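You operate a simulated robot arm through the tools that you are given. There is no shell and no other tool. Be economical: measure what you need, move in short steps, check, and stop when the job is done.

The job below is to be done with a simulated two-armed robot. You get a single attempt, and the scene is never put back.

TASK
Start a loop wash of the tall tank, dosing knob at 4%.
Fine: shut the rinse water valve, set the return valve to loop and open the spray valve before the wash pump starts; start the dosing pump last.

It is judged by the outcome, as a careful person would: the job done as asked, and still so three seconds after it is handed in. It fails if anything else is knocked over, pushed out of place, dropped, spilled or broken.

THE ROBOT
Two 7-joint arms with two-finger parallel grippers on one trunk, on a base that drives. Base frame: it is fixed to the floor where the robot stands at the start and does not move with it; the origin is under the middle of the robot, x ahead of it, y to its left, z up. Lengths are in m, angles in degrees, forces in N, time in s.
The left shoulder is at the start at [0.07, 0.177, 0.92], the right one opposite. With the tool pointing down near the work surface each hand reaches from about 0.1 to 0.54 m from the robot's upright axis, wherever it stands, measured 20 degrees to its own side. Places, roughly: black-handled outlet valve of the tall tank [-0.6, 0.7, 0.6]; blue-capped bottle [0.75, 1.25, 1.25]; box of floats [2.75, 4, 0.5]; bucket of the square tank [3.25, 3.75, 1]; dosing knob [0.8, -0.7, 1.3]; dosing pump box [0.8, -0.1, 1.2]; dosing pump stop button [0.8, -0.1, 1.2]; dosing valve [0.6, 0.1, 1.1]; drain valve of the short tank [0.4, 2.2, 0.6]; drain valve of the square tank [2.8, 3.6, 0.8]; drain valve of the tall tank [-0.6, 1.2, 0.6]; drawer of the tank rack [-0.6, -0.3, 0.8]; green box of seals [2.5, 4, 0.5]; inlet valve of the square tank [2.3, 3.6, 1.3]; isolator of the short tank [0.3, 1.6, 1.4]; isolator of the tall tank [-0.8, -0.1, 1.5]. Payload 3.43 kg a hand.
The tool frame of a hand sits at the grasp point between the pads (the TCP): z along the fingers, y along the line on which they close. The tips reach 0.03 m beyond it. The gripper opens to 0.094 m. The fingers are 0.028 m wide and 0.01 m thick; the gripper's body (0.05 by 0.096 m) begins 0.055 m behind the TCP.
Orientation is that of the tool frame in the base frame, as a unit quaternion [w, x, y, z]. With the fingers straight down and closing along the base's y, the tool's x points along the base's -x, its y along +y and its z along -z.

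THE INTERFACE
- The arms move only by the tool nudge_tool. It takes "left_series", "right_series" or both (then of equal length, played together; a hand with none holds still); each is a list of rows, each a list of 7 numbers: the shift along the tool's x, y, z in units of 30 mm (1.0 is 30 mm), then the turn, a rotation vector about the tool's x, y, z in units of 5 degrees (1.0 is 5 degrees), then the gripper command, from -1 (shut) to 1 (fully open), values between in proportion. In form: [[dx, dy, dz, ax, ay, az, grip], ...]. A call has 1 to 8 rows; each row shifts and turns the commanded pose from where the row before left it, along the tool's axes as they then stand. A call with a number of a shift or a turn outside -1 to 1 is refused whole. Rows are played at 5 a second. More than 0.05 m and 8.6 degrees between two rows, or a gripper value outside its range, and nothing of the call is played. Where a pose cannot be reached the arm comes as near as it can. A force on the tool above 90 N (or 10 N above the force at the start of the call, whichever is more), or a blocked arm, ends the call early, and 0.2 s more pass. Each finger travels about 0.153 m/s and halts on what it meets, pressing with about 38 N; the grip force reading is that of the motor and also rises with nothing between the fingers. The clock runs only during rows and for 0.2 s after the last one: add rows that do not move to give the fingers time. The reply holds the time, the measured pose of the TCP, the force on the tool along the base axes, the opening and the grip force, in the units named above and with some noise, with the torque about the TCP (base axes, N m) and any sound that the robot's microphone picked up.
- Cameras (640 x 400 px; columns grow to the right, rows downward): "scene" is now at [0.1036, -0.0202, 1.1951]; the picture's right is [-0.35, -0.94, 0.00], its down [-0.87, 0.32, -0.36] and it looks along [0.34, -0.13, -0.93] (base axes); focal length 214 px, centre (320, 200). "left" rides on the left gripper at [0.076, -0.014, -0.103] in its tool frame; the picture's right is [0.18, 0.98, 0.00], its down [-0.75, 0.14, -0.64] and it looks along [-0.63, 0.12, 0.77] (tool axes); focal length 243 px, centre (320, 200). "right" rides on the right gripper at [0.076, 0.014, -0.103] in its tool frame; the picture's right is [-0.18, 0.98, 0.00], its down [-0.75, -0.14, -0.64] and it looks along [-0.63, -0.12, 0.77] (tool axes); focal length 243 px, centre (320, 200). There is no depth. A picture from a camera that has moved, and an enlarged one, comes with that camera's place and axes in the base frame and with its lens.
- get_image(camera): a new picture of that camera. The clock stands still meanwhile.
- slide_trunk(by): slides the trunk up (or, below 0, down) by that many m; the arms and the scene camera ride with it, the base frame stays. It gives what a move gives, with no picture.
- drive_base(legs): drives the robot by 1 to 6 legs, each [ahead, turn to the left] in m and degrees, along the robot's own axes; the way and the turn of a leg run together, so that a leg with both is an arc; at most 1.5 m and 180 degrees a leg. The arms and the cameras ride along, it lands a little off, and it stops where it bumps. It gives what a move gives.
- aim_head(pan, tilt): turns the head with the scene camera to pan (to the left, within 86 degrees either way) and tilt (down, from -29 to 69), counted from straight ahead of the robot. It gives what a move gives.
- zoom(camera, box): a new picture of the part [left, top, right, bottom] of that camera's present view, enlarged. The clock stands still meanwhile.
- close_job(): hands the job in; it is judged then, once.

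Go step by step. Nothing tells you exact positions but the pictures and the camera data: compare them with the known pose of the tool, close in by small moves and look again before you grip or let go. The budget is 120 turns and 100 pictures, counting those below and the enlarged ones. Unless the task says otherwise, let go and move clear before handing in.

The tools are called after "Call:" as a command line: name --argument value ..., lists and objects as JSON in quotes. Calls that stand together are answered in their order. nudge_tool: Moves the arms, as the interface text tells. Its arguments: {"type":"object","properties":{"left_series":{"type":"array"},"right_series":{"type":"array"}},"required":[]} The other tools are called the same way: slide_trunk (by) slides the trunk up or down; drive_base (legs) drives the base; aim_head (pan, tilt) turns the head that bears the scene camera; get_image (camera) takes a picture; zoom (camera, box) takes an enlarged picture of a part of a camera's view; close_job () hands the job in.

At the start:

```text
time_s: 0.0
left_tool_pos: [0.4719, 0.2457, 0.8535]
left_tool_rot: [0.0, 0.0, 1.0, 0.0]
left_contact_force: [0.0, -0.5, 0.1]
left_wrist_torque: [0.01, -0.04, -0.03]
left_grip_width: 0.0941
left_finger_force: 0.1
right_tool_pos: [0.3525, -0.0689, 0.8259]
right_tool_rot: [0.0, 0.0, 1.0, -0.001]
right_contact_force: [1.1, 0.1, -0.1]
right_wrist_torque: [-0.04, 0.03, 0.02]
right_grip_width: 0.094
right_finger_force: 0.1
trunk travel left (down, up): [-0.5, 0.34]
robot x, y, heading: [0.003, -0.001, -0.0]
head pan, tilt: [-20.2, 68.8]
```

scene: 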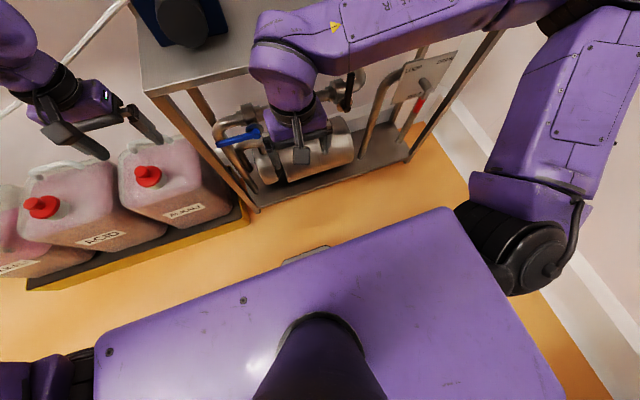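
right: 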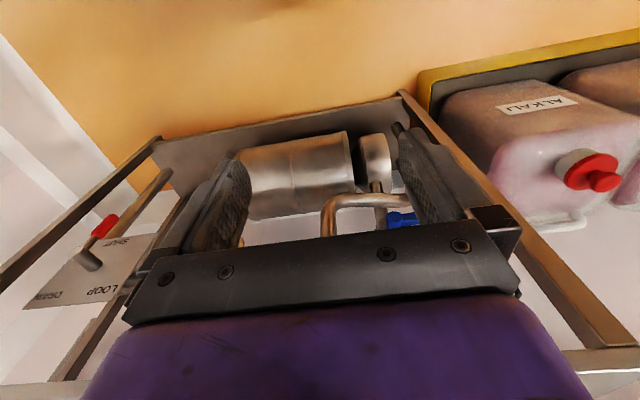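
left: 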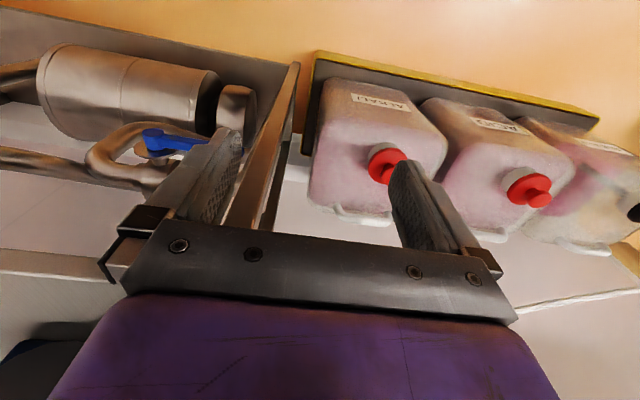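

The robot stands in front of a wash skid: pump, valves and a panel with LOOP/DRAIN labels. I'll look around with the head before doing anything.

Call:
aim_head --pan -30 --tilt 10

Call:
get_image --camera "scene"

Call:
aim_head --pan 45 --tilt 10

Call:
get_image --camera "scene"

```text
time_s: 1.3
left_tool_pos: [0.4716, 0.246, 0.8545]
left_tool_rot: [0.0, 0.0, 1.0, 0.0]
left_contact_force: [0.5, -0.7, -0.3]
left_wrist_torque: [-0.01, 0.03, -0.01]
left_grip_width: 0.0938
left_finger_force: 0.0
right_tool_pos: [0.3516, -0.0688, 0.8257]
right_tool_rot: [0.0, 0.0, 1.0, 0.0]
right_contact_force: [-0.1, -0.9, -0.9]
right_wrist_torque: [0.02, -0.02, -0.02]
right_grip_width: 0.0943
right_finger_force: 0.1
trunk travel left (down, up): [-0.5, 0.34]
robot x, y, heading: [-0.0005, 0.0004, 0.2]
head pan, tilt: [-30.0, 10.0]
```

```text
96 pictures are left
camera scene: at [0.1317, -0.0473, 1.2788], right [-0.5, -0.87, 0.0], down [-0.15, 0.09, -0.98], along [0.85, -0.49, -0.17], focal length 214 px, centre (320, 200)
```

scene: 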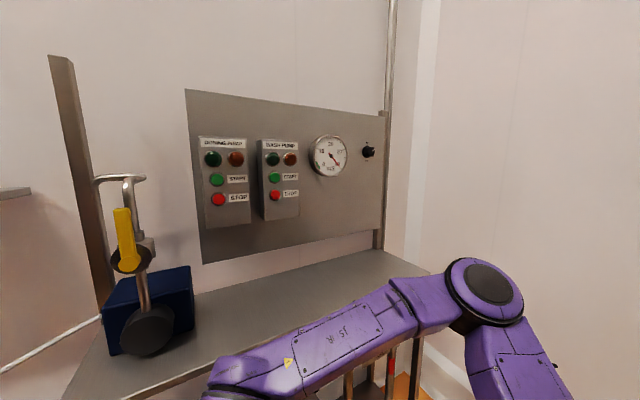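

```text
time_s: 2.8
left_tool_pos: [0.4729, 0.2464, 0.8546]
left_tool_rot: [-0.001, 0.0, 1.0, 0.0]
left_contact_force: [-0.4, 0.6, -0.2]
left_wrist_torque: [0.03, -0.03, 0.02]
left_grip_width: 0.094
left_finger_force: 0.0
right_tool_pos: [0.3517, -0.0684, 0.825]
right_tool_rot: [0.0, 0.0, 1.0, 0.0]
right_contact_force: [0.1, -0.4, -0.6]
right_wrist_torque: [-0.01, -0.01, 0.0]
right_grip_width: 0.094
right_finger_force: 0.0
trunk travel left (down, up): [-0.5, 0.34]
robot x, y, heading: [-0.0006, 0.0004, -0.0]
head pan, tilt: [45.0, 10.0]
```

```text
95 pictures are left
camera scene: at [0.117, 0.0649, 1.2789], right [0.71, -0.71, 0.0], down [-0.12, -0.12, -0.98], along [0.7, 0.7, -0.17], focal length 214 px, centre (320, 200)
```

scene: 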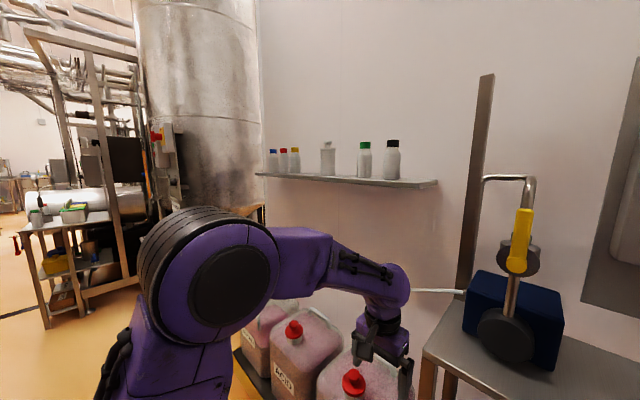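

The front holds the dosing and wash pump boxes, a gauge, the knob and the yellow dosing valve. The tall tank should be behind to the left; I'll zoom the panel and look at the lower front, then left.

Call:
aim_head --pan 86 --tilt 0

Call:
get_image --camera "scene"

Call:
aim_head --pan -30 --tilt 10

Call:
zoom --camera "scene" --box '[180, 90, 400, 230]'

Call:
aim_head --pan -86 --tilt 0

Call:
get_image --camera "scene"

```text
time_s: 3.8
left_tool_pos: [0.4712, 0.2468, 0.8532]
left_tool_rot: [0.001, 0.0, 1.0, 0.0]
left_contact_force: [-0.4, 0.6, 2.1]
left_wrist_torque: [0.02, 0.01, 0.03]
left_grip_width: 0.0939
left_finger_force: 0.0
right_tool_pos: [0.3529, -0.0678, 0.826]
right_tool_rot: [0.0, 0.0, 1.0, 0.0]
right_contact_force: [-0.7, 0.2, -0.4]
right_wrist_torque: [0.03, -0.01, 0.02]
right_grip_width: 0.0941
right_finger_force: 0.1
trunk travel left (down, up): [-0.5, 0.34]
robot x, y, heading: [0.0, -0.0017, -0.2]
head pan, tilt: [85.9, 0.0]
```

```text
94 pictures are left
camera scene: at [0.0576, 0.089, 1.2949], right [1.0, -0.07, 0.0], down [0.0, 0.0, -1.0], along [0.07, 1.0, 0.0], focal length 214 px, centre (320, 200)
```

scene: 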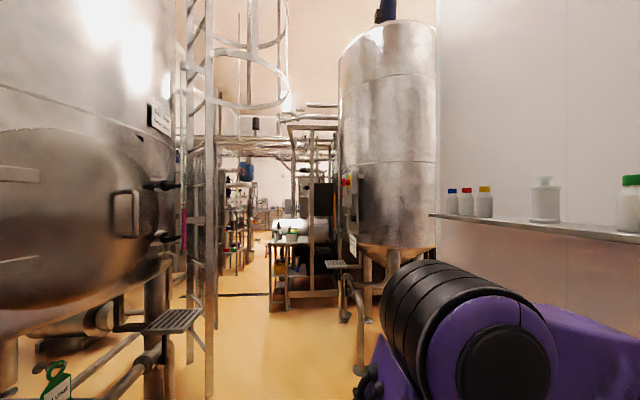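

```text
time_s: 5.8
left_tool_pos: [0.4721, 0.2467, 0.8539]
left_tool_rot: [0.0, 0.0, 1.0, 0.0]
left_contact_force: [-0.1, 0.5, 1.1]
left_wrist_torque: [-0.01, 0.01, 0.03]
left_grip_width: 0.0941
left_finger_force: 0.0
right_tool_pos: [0.3526, -0.0682, 0.8254]
right_tool_rot: [0.0, 0.0, 1.0, 0.0]
right_contact_force: [-0.2, 0.2, -0.5]
right_wrist_torque: [0.02, -0.01, 0.01]
right_grip_width: 0.094
right_finger_force: 0.0
trunk travel left (down, up): [-0.5, 0.34]
robot x, y, heading: [-0.0038, 0.0001, 0.1]
head pan, tilt: [-30.0, 10.0]
```

```text
2.86 times, centred on (290, 160) of scene
camera zoom: at [0.1317, -0.0472, 1.2789], right [-0.5, -0.87, 0.0], down [-0.15, 0.09, -0.98], along [0.85, -0.49, -0.17], focal length 613 px, centre (406, 314)
```

zoom: 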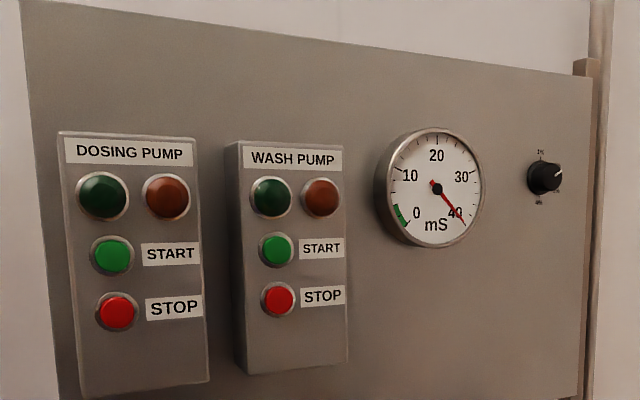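

```text
time_s: 7.0
left_tool_pos: [0.4728, 0.2457, 0.8542]
left_tool_rot: [0.0, 0.0, 1.0, 0.0]
left_contact_force: [0.9, 0.9, 0.7]
left_wrist_torque: [-0.02, 0.0, 0.0]
left_grip_width: 0.0939
left_finger_force: 0.0
right_tool_pos: [0.3529, -0.0672, 0.826]
right_tool_rot: [0.0, -0.001, 1.0, 0.0]
right_contact_force: [-0.1, 0.6, -0.1]
right_wrist_torque: [0.0, -0.02, 0.02]
right_grip_width: 0.0942
right_finger_force: 0.1
trunk travel left (down, up): [-0.5, 0.34]
robot x, y, heading: [0.004, -0.0006, -0.3]
head pan, tilt: [-85.9, 0.0]
```

```text
92 pictures are left
camera scene: at [0.0576, -0.0906, 1.2949], right [-1.0, -0.07, 0.0], down [0.0, 0.0, -1.0], along [0.07, -1.0, 0.0], focal length 214 px, centre (320, 200)
```

scene: 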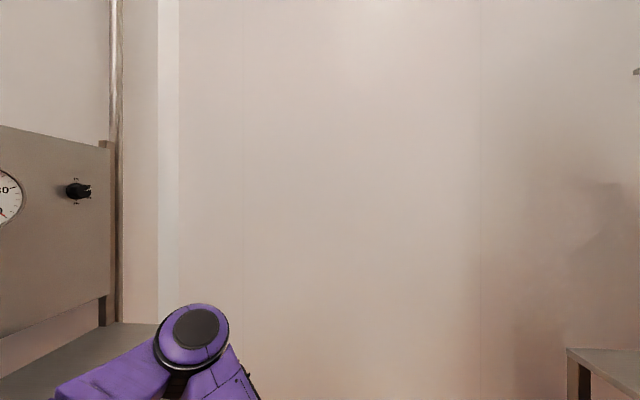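

The panel shows START/STOP for both pumps, a knob at the far right whose scale needs a closer look, and the tall tank is behind-left. I'll tuck the arms in and turn toward it to look.

Call:
nudge_tool --left_series '[[1, 0, 0, 0, 0, 0, 0], [1, 0, 0, 0, 0, 0, 0], [1, 0, 0, 0, 0, 0, 0], [1, 0, 0, 0, 0, 0, 0], [1, 0, 0, 0, 0, 0, 0], [0.5, 0, 0, 0, 0, 0, -0.6]]' --right_series '[[1, 0, 0, 0, 0, 0, 0], [1, 0, 0, 0, 0, 0, 0], [0.5, 0, 0, 0, 0, 0, 0], [0, 0, 0, 0, 0, 0, 0], [0, 0, 0, 0, 0, 0, 0], [0, 0, 0, 0, 0, 0, -0.6]]'

Call:
drive_base --legs '[[0, 90]]'

Call:
aim_head --pan 30 --tilt 10

Call:
get_image --camera "scene"

Call:
aim_head --pan 86 --tilt 10

Call:
get_image --camera "scene"

```text
time_s: 8.4
left_tool_pos: [0.3054, 0.2474, 0.8545]
left_tool_rot: [0.0, 0.0, 1.0, 0.0]
left_contact_force: [-0.2, 1.8, -0.2]
left_wrist_torque: [-0.03, -0.01, -0.01]
left_grip_width: 0.0188
left_finger_force: 0.0
right_tool_pos: [0.2765, -0.0684, 0.8255]
right_tool_rot: [0.0, 0.001, 1.0, 0.0]
right_contact_force: [0.5, 0.5, -0.5]
right_wrist_torque: [-0.01, -0.01, -0.03]
right_grip_width: 0.0187
right_finger_force: 0.2
trunk travel left (down, up): [-0.5, 0.34]
robot x, y, heading: [0.0037, -0.0025, 0.1]
head pan, tilt: [-85.9, 0.0]
```

```text
time_s: 12.6
left_tool_pos: [-0.246, 0.3069, 0.8535]
left_tool_rot: [0.0, -0.705, 0.709, 0.0]
left_contact_force: [-0.6, 0.5, 0.0]
left_wrist_torque: [-0.01, 0.01, 0.04]
left_grip_width: 0.0188
left_finger_force: 0.1
right_tool_pos: [0.071, 0.2762, 0.8266]
right_tool_rot: [0.0, -0.706, 0.708, 0.0]
right_contact_force: [0.4, 0.3, 0.1]
right_wrist_torque: [0.01, 0.0, -0.01]
right_grip_width: 0.0188
right_finger_force: 0.0
trunk travel left (down, up): [-0.5, 0.34]
robot x, y, heading: [-0.0014, 0.0002, 89.7]
head pan, tilt: [-85.9, 0.0]
```

```text
time_s: 14.6
left_tool_pos: [-0.2465, 0.3073, 0.8543]
left_tool_rot: [0.0, -0.705, 0.709, 0.0]
left_contact_force: [0.5, 0.4, 0.1]
left_wrist_torque: [0.0, -0.01, 0.0]
left_grip_width: 0.0187
left_finger_force: 0.1
right_tool_pos: [0.0703, 0.2769, 0.8263]
right_tool_rot: [0.001, -0.706, 0.708, 0.0]
right_contact_force: [-0.2, 0.6, 0.0]
right_wrist_torque: [-0.03, -0.02, -0.01]
right_grip_width: 0.0188
right_finger_force: 0.0
trunk travel left (down, up): [-0.5, 0.34]
robot x, y, heading: [-0.0011, 0.006, 89.9]
head pan, tilt: [30.0, 10.0]
```

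```text
91 pictures are left
camera scene: at [-0.0449, 0.1301, 1.2789], right [0.87, 0.5, 0.0], down [0.09, -0.15, -0.98], along [-0.49, 0.86, -0.17], focal length 214 px, centre (320, 200)
```

scene: 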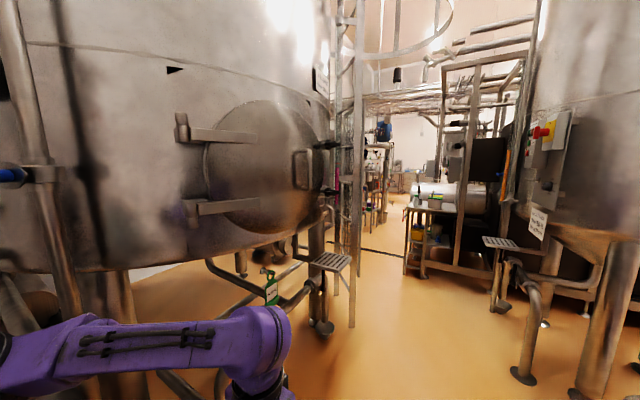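

```text
time_s: 15.8
left_tool_pos: [-0.2461, 0.3071, 0.8542]
left_tool_rot: [0.0, -0.705, 0.709, 0.0]
left_contact_force: [0.5, 0.1, 0.2]
left_wrist_torque: [0.0, -0.04, 0.02]
left_grip_width: 0.0188
left_finger_force: 0.1
right_tool_pos: [0.0699, 0.2763, 0.8271]
right_tool_rot: [0.0, -0.706, 0.709, 0.0]
right_contact_force: [-0.3, -0.4, 0.2]
right_wrist_torque: [-0.01, 0.02, 0.02]
right_grip_width: 0.0188
right_finger_force: 0.1
trunk travel left (down, up): [-0.5, 0.34]
robot x, y, heading: [-0.0013, 0.0013, 89.8]
head pan, tilt: [85.9, 10.0]
```

```text
90 pictures are left
camera scene: at [-0.0916, 0.0564, 1.2789], right [0.08, 1.0, 0.0], down [0.17, -0.01, -0.98], along [-0.98, 0.07, -0.17], focal length 214 px, centre (320, 200)
```

scene: 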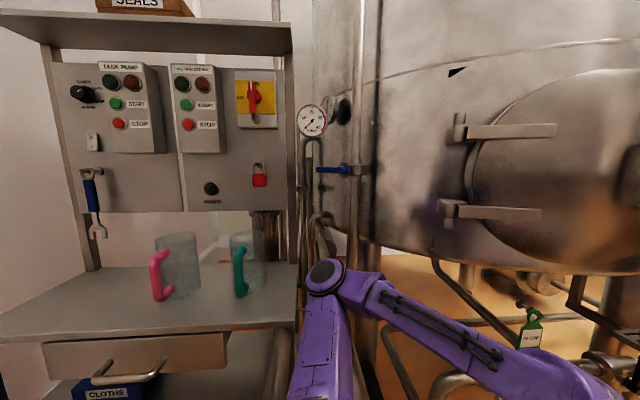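

The tall tank and its rack panel are in view, with a blue-handled valve on a riser and a green tag low down. I'll zoom in on these.

Call:
zoom --camera "scene" --box '[40, 0, 360, 220]'

Call:
zoom --camera "scene" --box '[420, 240, 640, 400]'

Call:
aim_head --pan 86 --tilt 55

Call:
get_image --camera "scene"

Call:
aim_head --pan 40 --tilt 40

Call:
get_image --camera "scene"

```text
1.82 times, centred on (200, 110) of scene
camera zoom: at [-0.0916, 0.0564, 1.2789], right [0.08, 1.0, 0.0], down [0.17, -0.01, -0.98], along [-0.98, 0.07, -0.17], focal length 390 px, centre (538, 364)
```

zoom: 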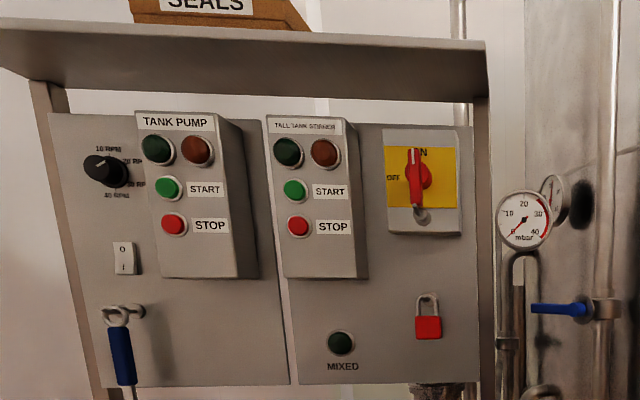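

```text
2.50 times, centred on (530, 320) of scene
camera zoom: at [-0.0916, 0.0564, 1.2789], right [0.08, 1.0, 0.0], down [0.17, -0.01, -0.98], along [-0.98, 0.07, -0.17], focal length 536 px, centre (-205, -100)
```

zoom: 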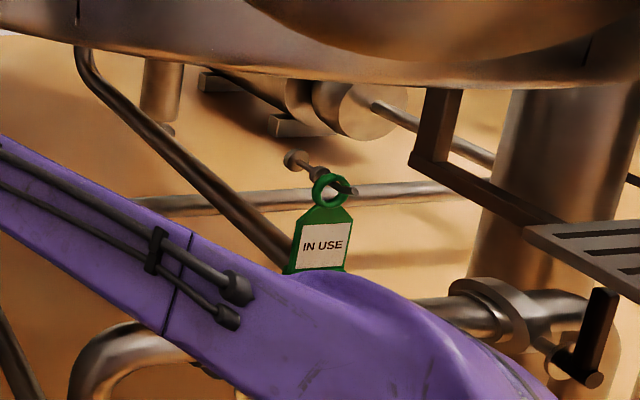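

```text
time_s: 17.0
left_tool_pos: [-0.2461, 0.3083, 0.8533]
left_tool_rot: [0.0, -0.706, 0.709, 0.0]
left_contact_force: [0.2, -0.6, -0.5]
left_wrist_torque: [0.01, 0.01, 0.0]
left_grip_width: 0.0187
left_finger_force: 0.0
right_tool_pos: [0.0687, 0.2759, 0.8253]
right_tool_rot: [0.0, -0.706, 0.708, 0.0]
right_contact_force: [-0.3, 0.1, -0.1]
right_wrist_torque: [-0.01, 0.0, -0.04]
right_grip_width: 0.0188
right_finger_force: 0.1
trunk travel left (down, up): [-0.5, 0.34]
robot x, y, heading: [0.0002, -0.0008, 89.8]
head pan, tilt: [85.9, 55.0]
```

```text
87 pictures are left
camera scene: at [-0.0708, 0.0547, 1.2106], right [0.08, 1.0, 0.0], down [0.82, -0.06, -0.57], along [-0.57, 0.04, -0.82], focal length 214 px, centre (320, 200)
```

scene: 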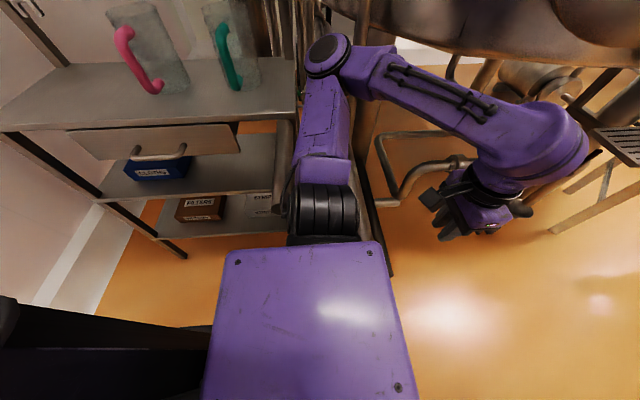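

```text
time_s: 18.1
left_tool_pos: [-0.2451, 0.3072, 0.8541]
left_tool_rot: [0.001, -0.705, 0.709, 0.0]
left_contact_force: [-0.1, -0.2, 0.2]
left_wrist_torque: [0.0, 0.0, 0.0]
left_grip_width: 0.0188
left_finger_force: 0.0
right_tool_pos: [0.0693, 0.2761, 0.8259]
right_tool_rot: [0.0, -0.707, 0.708, 0.0]
right_contact_force: [-0.2, 0.1, 0.6]
right_wrist_torque: [0.02, 0.0, 0.0]
right_grip_width: 0.019
right_finger_force: 0.1
trunk travel left (down, up): [-0.5, 0.34]
robot x, y, heading: [-0.001, -0.0014, 89.7]
head pan, tilt: [40.0, 40.0]
```

```text
86 pictures are left
camera scene: at [-0.0533, 0.1146, 1.2312], right [0.77, 0.64, 0.0], down [0.41, -0.49, -0.77], along [-0.49, 0.59, -0.64], focal length 214 px, centre (320, 200)
```

scene: 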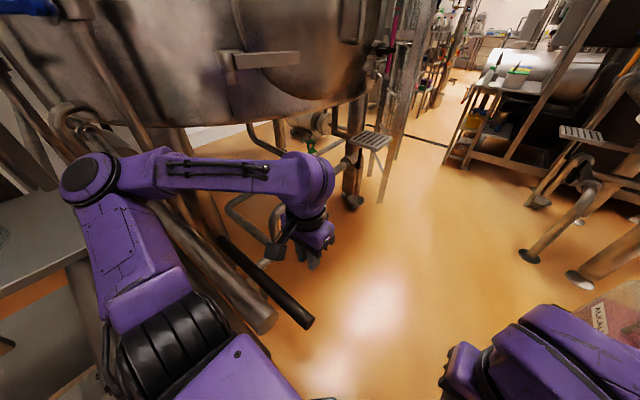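

I'll zoom on the tall tank's underside to find its outlet and drain valves.

Call:
zoom --camera "scene" --box '[220, 80, 420, 230]'

Call:
zoom --camera "scene" --box '[0, 80, 320, 340]'

Call:
get_image --camera "left"

```text
2.67 times, centred on (320, 155) of scene
camera zoom: at [-0.0533, 0.1146, 1.2312], right [0.77, 0.64, 0.0], down [0.41, -0.49, -0.77], along [-0.49, 0.59, -0.64], focal length 572 px, centre (320, 320)
```

zoom: 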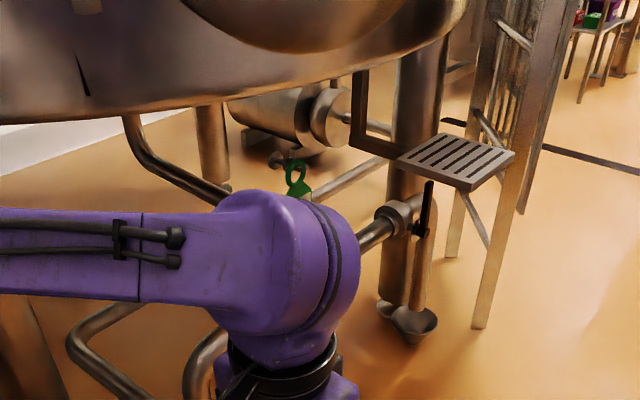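

```text
1.54 times, centred on (160, 210) of scene
camera zoom: at [-0.0533, 0.1146, 1.2312], right [0.77, 0.64, 0.0], down [0.41, -0.49, -0.77], along [-0.49, 0.59, -0.64], focal length 330 px, centre (566, 185)
```

zoom: 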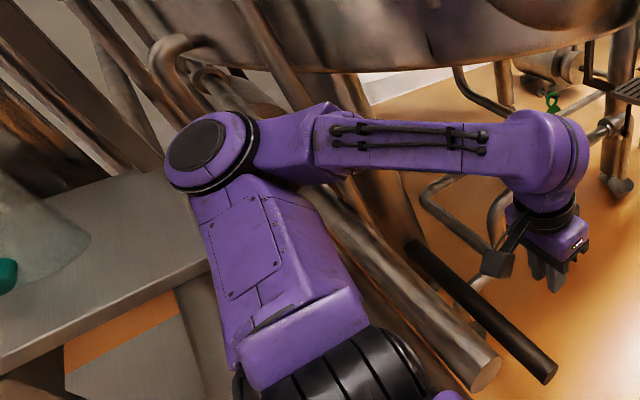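

```text
83 pictures are left
camera left: at [-0.2324, 0.2303, 0.9558], right [-0.98, -0.18, 0.0], down [-0.14, 0.75, 0.64], along [-0.12, 0.63, -0.77], focal length 243 px, centre (320, 200)
```

left: 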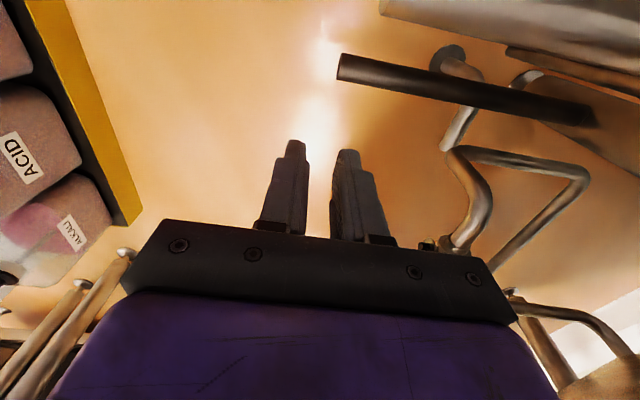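

The tall tank has a black outlet handle and a drain valve over a tundish. Next I'll turn back to face the wash skid and study its valves.

Call:
drive_base --legs '[[0, -90]]'

Call:
aim_head --pan -15 --tilt 45

Call:
get_image --camera "scene"

Call:
aim_head --pan -50 --tilt 40

Call:
get_image --camera "scene"

Call:
get_image --camera "right"

```text
time_s: 22.3
left_tool_pos: [0.3067, 0.2463, 0.8538]
left_tool_rot: [-0.001, 0.001, 1.0, 0.0]
left_contact_force: [-0.4, 0.1, -0.6]
left_wrist_torque: [-0.01, 0.0, -0.03]
left_grip_width: 0.019
left_finger_force: 0.1
right_tool_pos: [0.2747, -0.0697, 0.8266]
right_tool_rot: [-0.001, 0.002, 1.0, 0.0]
right_contact_force: [0.2, 0.3, 0.1]
right_wrist_torque: [0.01, -0.03, -0.01]
right_grip_width: 0.0188
right_finger_force: 0.1
trunk travel left (down, up): [-0.5, 0.34]
robot x, y, heading: [0.0009, 0.0002, -0.2]
head pan, tilt: [40.0, 40.0]
```

```text
time_s: 23.6
left_tool_pos: [0.308, 0.2462, 0.8543]
left_tool_rot: [0.0, 0.001, 1.0, 0.0]
left_contact_force: [-0.4, -0.7, 0.2]
left_wrist_torque: [-0.03, 0.01, 0.01]
left_grip_width: 0.0186
left_finger_force: 0.1
right_tool_pos: [0.2776, -0.069, 0.8264]
right_tool_rot: [0.0, 0.001, 1.0, 0.0]
right_contact_force: [-0.4, 0.9, 0.2]
right_wrist_torque: [0.02, 0.0, 0.0]
right_grip_width: 0.0187
right_finger_force: 0.0
trunk travel left (down, up): [-0.5, 0.34]
robot x, y, heading: [-0.0008, -0.0034, -0.3]
head pan, tilt: [-15.0, 45.0]
```

```text
82 pictures are left
camera scene: at [0.1296, -0.0221, 1.224], right [-0.26, -0.97, 0.0], down [-0.68, 0.18, -0.71], along [0.68, -0.18, -0.71], focal length 214 px, centre (320, 200)
```

scene: 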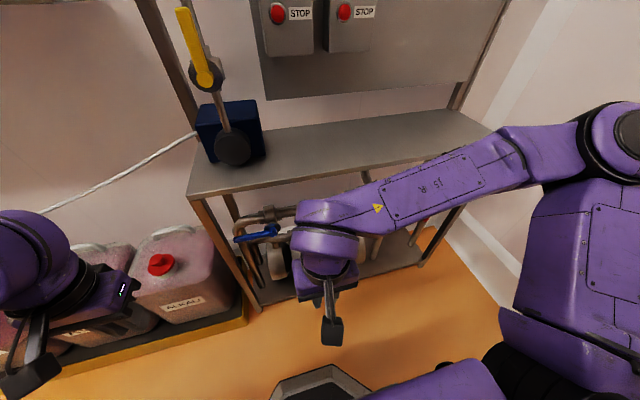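

```text
time_s: 24.6
left_tool_pos: [0.309, 0.2467, 0.8545]
left_tool_rot: [0.0, 0.002, 1.0, 0.0]
left_contact_force: [0.6, -0.6, -0.8]
left_wrist_torque: [0.0, 0.01, 0.03]
left_grip_width: 0.0189
left_finger_force: 0.1
right_tool_pos: [0.2754, -0.0696, 0.826]
right_tool_rot: [0.0, 0.002, 1.0, 0.0]
right_contact_force: [-0.5, 0.1, 1.2]
right_wrist_torque: [0.04, -0.04, -0.02]
right_grip_width: 0.0191
right_finger_force: 0.0
trunk travel left (down, up): [-0.5, 0.34]
robot x, y, heading: [0.001, -0.0016, -0.1]
head pan, tilt: [-50.0, 40.0]
```

```text
81 pictures are left
camera scene: at [0.1056, -0.0661, 1.2312], right [-0.77, -0.64, 0.0], down [-0.41, 0.49, -0.77], along [0.49, -0.59, -0.64], focal length 214 px, centre (320, 200)
```

scene: 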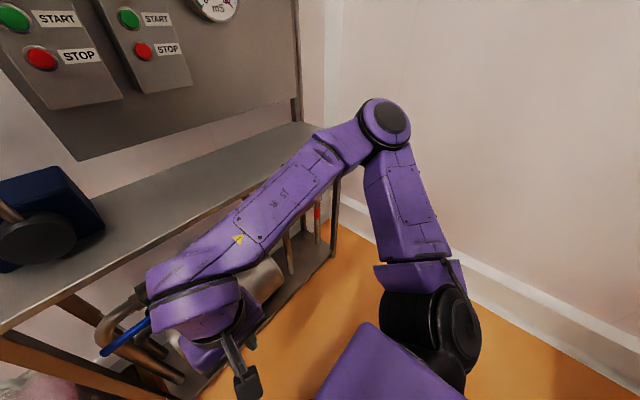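

```text
80 pictures are left
camera right: at [0.1996, -0.0549, 0.9288], right [0.19, 0.98, 0.0], down [0.75, -0.14, 0.64], along [0.63, -0.12, -0.77], focal length 243 px, centre (320, 200)
```

right: 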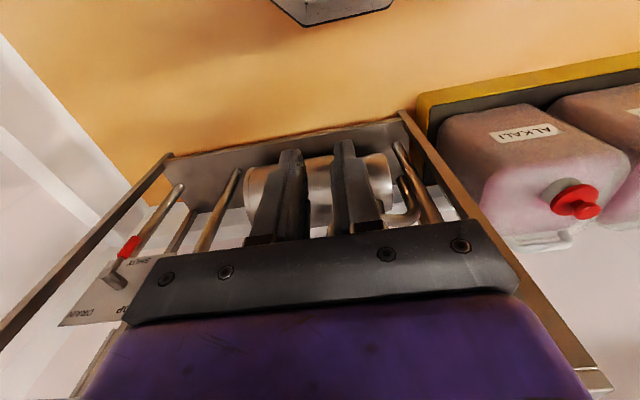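

The skid's lower part is hidden by the right arm, so I'll tilt the right hand up about 40° and use its camera to look in under the shelf.

Call:
nudge_tool --right_series '[[0, 0, 0, 0, -1, 0, -0.6], [0, 0, 0, 0, -1, 0, -0.6], [0, 0, 0, 0, -1, 0, -0.6], [0, 0, 0, 0, -1, 0, -0.6], [0, 0, 0, 0, -1, 0, -0.6], [0, 0, 0, 0, -1, 0, -0.6], [0, 0, 0, 0, -1, 0, -0.6]]'

Call:
get_image --camera "right"

```text
time_s: 26.2
left_tool_pos: [0.3073, 0.2459, 0.8544]
left_tool_rot: [0.0, 0.002, 1.0, 0.0]
left_contact_force: [-0.4, 1.2, -0.1]
left_wrist_torque: [-0.02, -0.04, 0.0]
left_grip_width: 0.0191
left_finger_force: 0.2
right_tool_pos: [0.2988, -0.0367, 0.8393]
right_tool_rot: [0.3, 0.002, 0.954, -0.001]
right_contact_force: [0.1, -0.6, 0.4]
right_wrist_torque: [0.0, 0.01, -0.01]
right_grip_width: 0.0186
right_finger_force: 0.2
right hand out of reach, approached as far as the arm can: row 4, 5, 6, 7
trunk travel left (down, up): [-0.5, 0.34]
robot x, y, heading: [-0.0014, 0.0001, -0.4]
head pan, tilt: [-50.0, 40.0]
```

```text
79 pictures are left
camera right: at [0.1765, -0.0216, 0.8801], right [0.16, 0.98, 0.1], down [0.25, -0.14, 0.96], along [0.96, -0.12, -0.27], focal length 243 px, centre (320, 200)
```

right: 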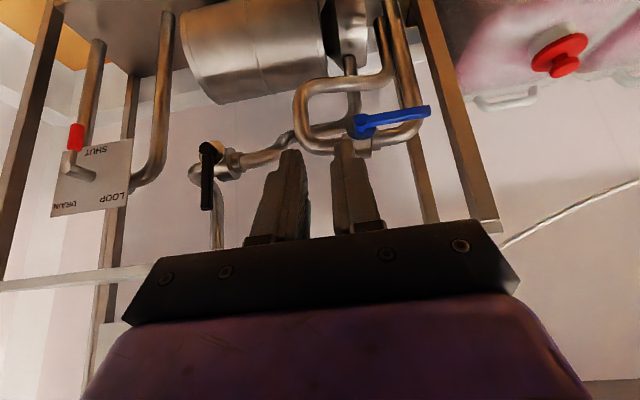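

Now the skid's valves are visible upside-down: a blue handle, a black handle and the red-tipped return valve with its SHUT/LOOP/DRAIN plate. Zooming in.

Call:
zoom --camera "right" --box '[40, 20, 240, 230]'

Call:
zoom --camera "right" --box '[180, 0, 500, 220]'

```text
1.90 times, centred on (140, 125) of right
camera zoom: at [0.1765, -0.0216, 0.8801], right [0.16, 0.98, 0.1], down [0.25, -0.14, 0.96], along [0.96, -0.12, -0.27], focal length 462 px, centre (663, 343)
```

zoom: 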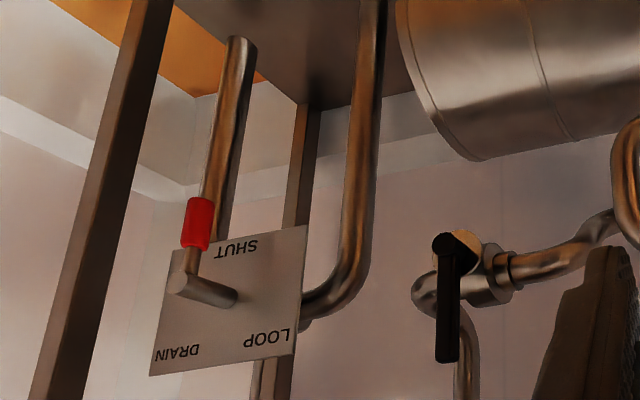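

```text
1.82 times, centred on (340, 110) of right
camera zoom: at [0.1765, -0.0216, 0.8801], right [0.16, 0.98, 0.1], down [0.25, -0.14, 0.96], along [0.96, -0.12, -0.27], focal length 441 px, centre (284, 364)
```

zoom: 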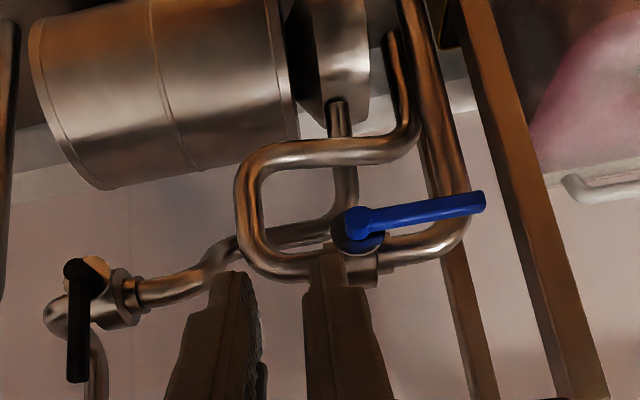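

Skid: the blue handle lies along its pipe (open), the black handle stands across its pipe (shut), and the return valve points to SHUT. I'm not sure which is the spray valve, so I'll check pipe routing up high and at the tall tank.

Call:
nudge_tool --right_series '[[0, 0, 0, 0, 1, 0, -0.6], [0, 0, 0, 0, 1, 0, -0.6], [0, 0, 0, 0, 1, 0, -0.6], [0, 0, 0, 0, 1, 0, -0.6], [0, 0, 0, 0, 1, 0, -0.6], [0, 0, 0, 0, 1, 0, -0.6], [0, 0, 0, 0, 1, 0, -0.6]]'

Call:
aim_head --pan -10 --tilt -29

Call:
get_image --camera "scene"

Call:
drive_base --legs '[[0, 90]]'

Call:
aim_head --pan 75 --tilt -29

Call:
get_image --camera "scene"

Call:
aim_head --pan 75 --tilt 10

Call:
zoom --camera "scene" --box '[200, 60, 420, 260]'

```text
time_s: 27.8
left_tool_pos: [0.3092, 0.2465, 0.8532]
left_tool_rot: [0.0, 0.002, 1.0, 0.0]
left_contact_force: [-0.3, -0.5, -0.6]
left_wrist_torque: [-0.05, 0.0, 0.0]
left_grip_width: 0.0189
left_finger_force: 0.0
right_tool_pos: [0.2992, -0.038, 0.84]
right_tool_rot: [-0.001, 0.001, 1.0, 0.0]
right_contact_force: [0.3, -0.7, 0.3]
right_wrist_torque: [-0.04, 0.02, 0.01]
right_grip_width: 0.019
right_finger_force: 0.1
trunk travel left (down, up): [-0.5, 0.34]
robot x, y, heading: [-0.0008, -0.0004, -0.4]
head pan, tilt: [-50.0, 40.0]
```

```text
time_s: 29.2
left_tool_pos: [0.3073, 0.2469, 0.8551]
left_tool_rot: [0.0, 0.002, 1.0, 0.0]
left_contact_force: [-0.6, 0.5, -0.3]
left_wrist_torque: [0.02, 0.01, 0.0]
left_grip_width: 0.0186
left_finger_force: 0.1
right_tool_pos: [0.2982, -0.0369, 0.8398]
right_tool_rot: [0.001, 0.002, 1.0, 0.001]
right_contact_force: [-1.0, 0.5, 0.0]
right_wrist_torque: [0.02, 0.0, 0.0]
right_grip_width: 0.0188
right_finger_force: 0.0
trunk travel left (down, up): [-0.5, 0.34]
robot x, y, heading: [-0.0034, -0.001, -0.1]
head pan, tilt: [-10.0, -28.6]
```

```text
76 pictures are left
camera scene: at [0.1171, -0.0127, 1.335], right [-0.18, -0.98, 0.0], down [0.47, -0.09, -0.88], along [0.86, -0.16, 0.48], focal length 214 px, centre (320, 200)
```

scene: 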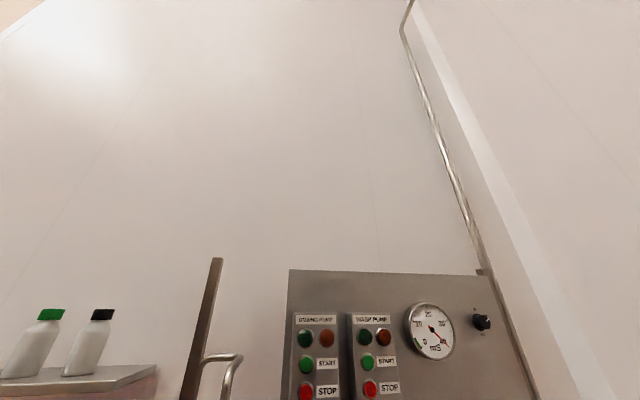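

```text
time_s: 33.4
left_tool_pos: [-0.2488, 0.306, 0.854]
left_tool_rot: [-0.001, 0.708, -0.707, -0.001]
left_contact_force: [0.6, 0.2, 1.0]
left_wrist_torque: [0.04, -0.01, 0.0]
left_grip_width: 0.0192
left_finger_force: 0.1
right_tool_pos: [0.0344, 0.2985, 0.8399]
right_tool_rot: [0.0, 0.707, -0.707, 0.0]
right_contact_force: [0.1, -1.1, -0.5]
right_wrist_torque: [0.01, 0.03, -0.03]
right_grip_width: 0.0186
right_finger_force: 0.0
trunk travel left (down, up): [-0.5, 0.34]
robot x, y, heading: [0.0002, -0.0028, 90.0]
head pan, tilt: [-10.0, -28.6]
```

```text
time_s: 35.0
left_tool_pos: [-0.2484, 0.3072, 0.8542]
left_tool_rot: [0.0, 0.708, -0.706, 0.0]
left_contact_force: [0.5, -0.3, 0.0]
left_wrist_torque: [0.03, -0.06, -0.01]
left_grip_width: 0.0184
left_finger_force: 0.0
right_tool_pos: [0.0356, 0.2981, 0.8393]
right_tool_rot: [0.0, 0.708, -0.707, -0.001]
right_contact_force: [1.2, 0.9, -1.0]
right_wrist_torque: [-0.02, -0.04, -0.01]
right_grip_width: 0.0189
right_finger_force: 0.0
trunk travel left (down, up): [-0.5, 0.34]
robot x, y, heading: [0.0011, -0.0008, 90.2]
head pan, tilt: [75.0, -28.6]
```

```text
75 pictures are left
camera scene: at [-0.0639, 0.0667, 1.335], right [0.26, 0.97, 0.0], down [-0.46, 0.12, -0.88], along [-0.85, 0.23, 0.48], focal length 214 px, centre (320, 200)
```

scene: 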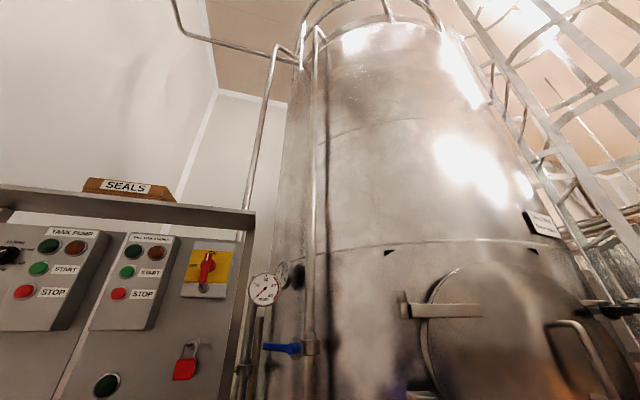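

```text
time_s: 36.0
left_tool_pos: [-0.2474, 0.3067, 0.8548]
left_tool_rot: [0.0, 0.708, -0.706, 0.0]
left_contact_force: [0.1, 0.3, 0.3]
left_wrist_torque: [0.0, -0.02, 0.0]
left_grip_width: 0.0187
left_finger_force: 0.0
right_tool_pos: [0.0359, 0.2973, 0.8389]
right_tool_rot: [0.001, 0.708, -0.706, 0.0]
right_contact_force: [0.4, 0.1, 0.1]
right_wrist_torque: [-0.01, 0.02, 0.01]
right_grip_width: 0.0189
right_finger_force: 0.0
trunk travel left (down, up): [-0.5, 0.34]
robot x, y, heading: [0.0024, -0.0027, 89.8]
head pan, tilt: [75.0, 10.0]
```

```text
2.00 times, centred on (310, 160) of scene
camera zoom: at [-0.089, 0.0733, 1.279], right [0.26, 0.97, 0.0], down [0.17, -0.04, -0.98], along [-0.95, 0.25, -0.17], focal length 429 px, centre (340, 280)
```

zoom: 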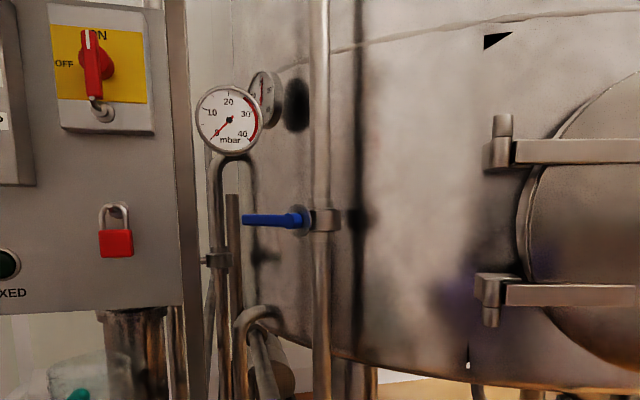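

The line up the skid's right side crosses to the tank top, so the black skid valve is on the pump's delivery to the spray. I want to check the tall tank's outlet and drain states, so I'll turn toward it and look with the hand cameras.

Call:
drive_base --legs '[[0, 40]]'

Call:
get_image --camera "right"

Call:
aim_head --pan -5 --tilt 30

Call:
get_image --camera "scene"

```text
time_s: 38.3
left_tool_pos: [-0.3869, 0.075, 0.8531]
left_tool_rot: [0.001, 0.906, -0.422, -0.001]
left_contact_force: [-0.1, 0.1, 0.1]
left_wrist_torque: [-0.03, 0.01, 0.03]
left_grip_width: 0.0188
left_finger_force: 0.1
right_tool_pos: [-0.164, 0.2509, 0.8388]
right_tool_rot: [0.0, 0.907, -0.422, 0.001]
right_contact_force: [-0.8, -0.5, 0.2]
right_wrist_torque: [0.01, 0.0, 0.01]
right_grip_width: 0.0187
right_finger_force: 0.0
trunk travel left (down, up): [-0.5, 0.34]
robot x, y, heading: [0.0004, -0.0007, 130.2]
head pan, tilt: [75.0, 10.0]
```

```text
73 pictures are left
camera right: at [-0.1276, 0.1835, 0.9424], right [-0.87, -0.49, 0.0], down [-0.38, 0.67, 0.64], along [-0.32, 0.56, -0.77], focal length 243 px, centre (320, 200)
```

right: 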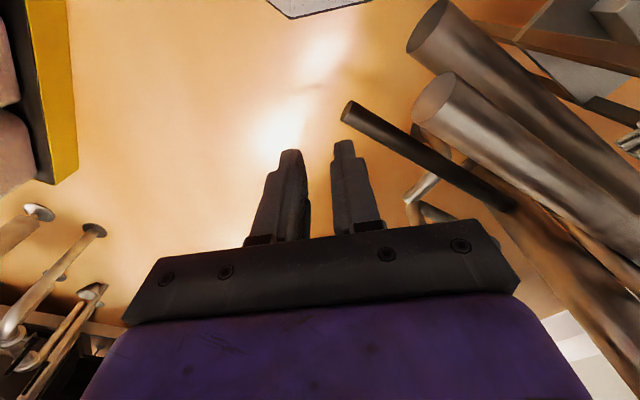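

```text
time_s: 39.8
left_tool_pos: [-0.3868, 0.0757, 0.8543]
left_tool_rot: [0.001, 0.907, -0.422, 0.001]
left_contact_force: [-0.1, -0.1, 0.2]
left_wrist_torque: [0.01, 0.0, -0.01]
left_grip_width: 0.0185
left_finger_force: 0.2
right_tool_pos: [-0.1645, 0.2528, 0.8399]
right_tool_rot: [0.0, 0.907, -0.422, 0.0]
right_contact_force: [-0.1, -0.1, -0.2]
right_wrist_torque: [0.02, 0.0, 0.0]
right_grip_width: 0.0188
right_finger_force: 0.1
trunk travel left (down, up): [-0.5, 0.34]
robot x, y, heading: [-0.0007, -0.0027, 130.2]
head pan, tilt: [-5.0, 30.0]
```

```text
72 pictures are left
camera scene: at [-0.0834, 0.1114, 1.2466], right [0.82, 0.58, 0.0], down [0.29, -0.41, -0.87], along [-0.5, 0.71, -0.5], focal length 214 px, centre (320, 200)
```

scene: 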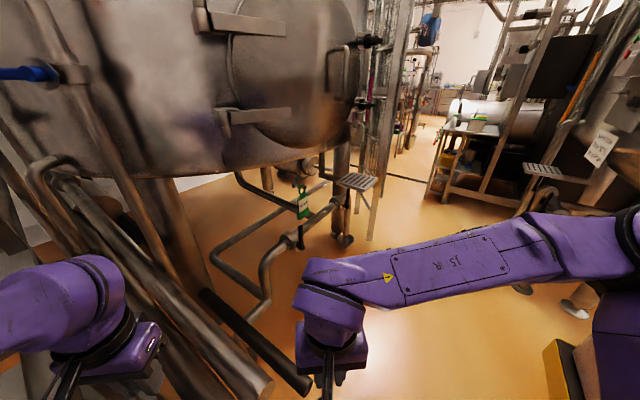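

The long "bars" are just vertical drop pipes seen from above. Zooming on the outlet/drain valve area under the tank.

Call:
zoom --camera "scene" --box '[220, 140, 400, 260]'

Call:
zoom --camera "scene" --box '[520, 60, 640, 200]'

```text
3.33 times, centred on (310, 200) of scene
camera zoom: at [-0.0834, 0.1114, 1.2466], right [0.82, 0.58, 0.0], down [0.29, -0.41, -0.87], along [-0.5, 0.71, -0.5], focal length 715 px, centre (353, 200)
```

zoom: 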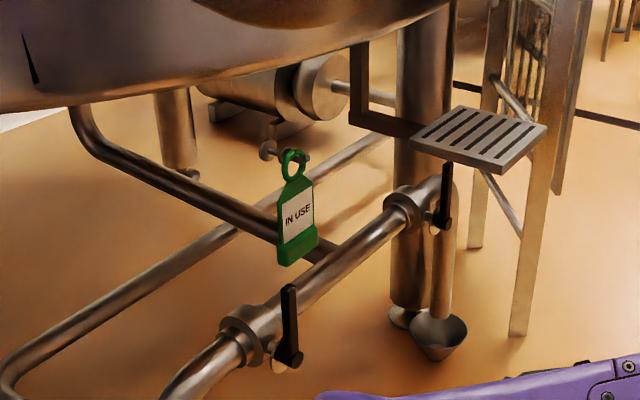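

```text
2.86 times, centred on (580, 130) of scene
camera zoom: at [-0.0834, 0.1114, 1.2466], right [0.82, 0.58, 0.0], down [0.29, -0.41, -0.87], along [-0.5, 0.71, -0.5], focal length 613 px, centre (-423, 400)
```

zoom: 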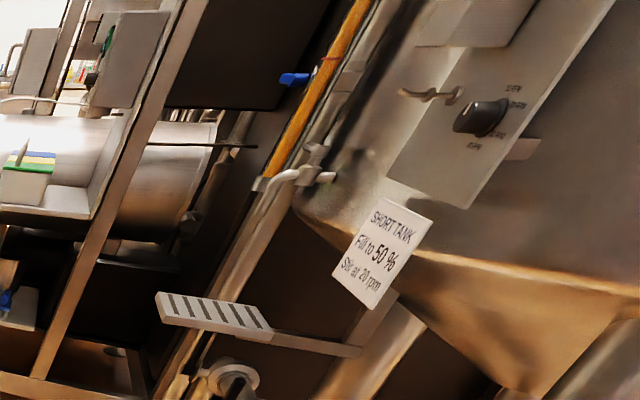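

Both tall-tank valves (outlet and drain) look shut. I'll read the tall tank's sign and follow the outlet piping.

Call:
aim_head --pan 0 --tilt -10

Call:
get_image --camera "scene"

Call:
aim_head --pan 15 --tilt 45

Call:
get_image --camera "scene"

```text
time_s: 40.9
left_tool_pos: [-0.3867, 0.0758, 0.8537]
left_tool_rot: [0.0, 0.907, -0.422, 0.0]
left_contact_force: [1.9, 0.5, -0.6]
left_wrist_torque: [0.0, 0.01, 0.03]
left_grip_width: 0.0187
left_finger_force: 0.0
right_tool_pos: [-0.1647, 0.2525, 0.8385]
right_tool_rot: [0.0, 0.907, -0.422, -0.001]
right_contact_force: [0.3, 0.0, -0.1]
right_wrist_torque: [0.01, -0.03, 0.03]
right_grip_width: 0.019
right_finger_force: 0.0
trunk travel left (down, up): [-0.5, 0.34]
robot x, y, heading: [0.0005, -0.0015, 130.1]
head pan, tilt: [0.0, -10.0]
```

```text
69 pictures are left
camera scene: at [-0.0857, 0.102, 1.3101], right [0.76, 0.64, 0.0], down [-0.11, 0.13, -0.98], along [-0.63, 0.75, 0.17], focal length 214 px, centre (320, 200)
```

scene: 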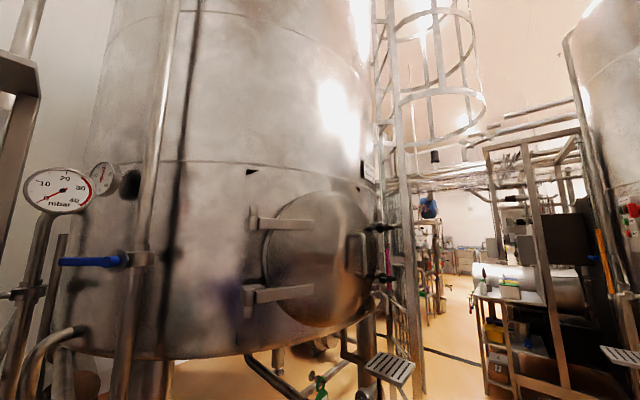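

```text
time_s: 42.1
left_tool_pos: [-0.3865, 0.0748, 0.8551]
left_tool_rot: [0.0, 0.907, -0.422, -0.001]
left_contact_force: [0.5, -0.1, 0.2]
left_wrist_torque: [0.0, 0.0, 0.01]
left_grip_width: 0.0187
left_finger_force: 0.1
right_tool_pos: [-0.1641, 0.2517, 0.8408]
right_tool_rot: [-0.001, 0.907, -0.422, 0.0]
right_contact_force: [1.1, 0.3, 0.8]
right_wrist_torque: [0.02, 0.02, 0.01]
right_grip_width: 0.0187
right_finger_force: 0.1
trunk travel left (down, up): [-0.5, 0.34]
robot x, y, heading: [-0.0014, 0.0036, 130.3]
head pan, tilt: [15.0, 45.0]
```

```text
68 pictures are left
camera scene: at [-0.0981, 0.0841, 1.224], right [0.57, 0.82, 0.0], down [0.58, -0.4, -0.71], along [-0.58, 0.41, -0.71], focal length 214 px, centre (320, 200)
```

scene: 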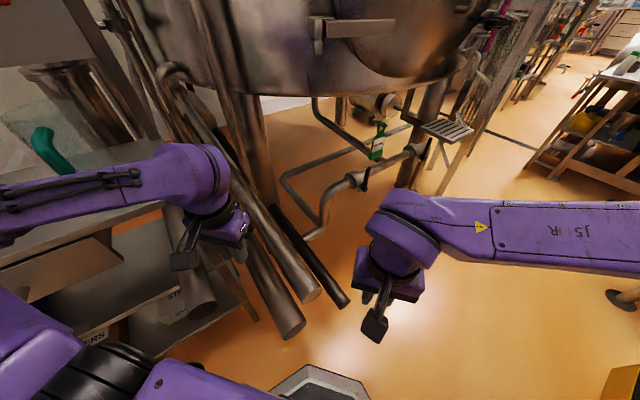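

The outlet feeds the tank's own pump and the drain is shut, so I leave both alone. The rinse (blue), spray (black) and return valves are on the skid. Turning back and readying the right hand to point forward.

Call:
drive_base --legs '[[0, -130]]'

Call:
nudge_tool --right_series '[[0, -1, 0, 0, 0, 0, -1], [0, -1, 0, 0, 0, 0, -1], [0, -1, 0, 0, 0, 0, -1], [0, -1, 0, 0, 0, 0, -1], [-1, -1, 0, 0, 0, 0, -1], [-1, 0, 0, 0, 0, 0, -1], [-1, 0, 0, 0, 0, 0, -1], [-1, 0, 0, 0, 0, 0, -1]]'

Call:
slide_trunk --by -0.15

```text
time_s: 47.9
left_tool_pos: [0.3072, 0.247, 0.8544]
left_tool_rot: [0.0, 0.002, 1.0, 0.0]
left_contact_force: [-0.1, 0.1, 0.0]
left_wrist_torque: [0.02, 0.0, 0.01]
left_grip_width: 0.0189
left_finger_force: 0.0
right_tool_pos: [0.2982, -0.0374, 0.8397]
right_tool_rot: [0.0, 0.001, 1.0, 0.0]
right_contact_force: [1.0, -0.2, -0.2]
right_wrist_torque: [0.0, 0.02, 0.01]
right_grip_width: 0.0188
right_finger_force: 0.0
trunk travel left (down, up): [-0.5, 0.34]
robot x, y, heading: [-0.0004, 0.0005, -0.4]
head pan, tilt: [15.0, 45.0]
```

```text
time_s: 49.7
left_tool_pos: [0.3083, 0.2462, 0.853]
left_tool_rot: [-0.001, 0.002, 1.0, 0.0]
left_contact_force: [0.0, 0.6, -0.7]
left_wrist_torque: [0.02, 0.01, 0.0]
left_grip_width: 0.0186
left_finger_force: 0.1
right_tool_pos: [0.4186, -0.1885, 0.8388]
right_tool_rot: [0.0, 0.002, 1.0, -0.001]
right_contact_force: [0.2, 0.3, 0.3]
right_wrist_torque: [0.0, 0.03, 0.0]
right_grip_width: 0.0001
right_finger_force: 33.1
trunk travel left (down, up): [-0.5, 0.34]
robot x, y, heading: [0.0017, 0.001, -0.3]
head pan, tilt: [15.0, 45.0]
```

```text
time_s: 51.5
left_tool_pos: [0.3081, 0.247, 0.7035]
left_tool_rot: [0.0, 0.002, 1.0, 0.001]
left_contact_force: [-1.0, 0.1, 0.1]
left_wrist_torque: [0.01, -0.01, 0.02]
left_grip_width: 0.0187
left_finger_force: 0.0
right_tool_pos: [0.4178, -0.1873, 0.6901]
right_tool_rot: [0.001, 0.002, 1.0, 0.0]
right_contact_force: [0.2, -0.1, -0.2]
right_wrist_torque: [0.0, 0.04, 0.01]
right_grip_width: 0.0001
right_finger_force: 32.7
trunk travel left (down, up): [-0.35, 0.49]
robot x, y, heading: [0.0006, 0.0016, -0.1]
head pan, tilt: [15.0, 45.0]
```

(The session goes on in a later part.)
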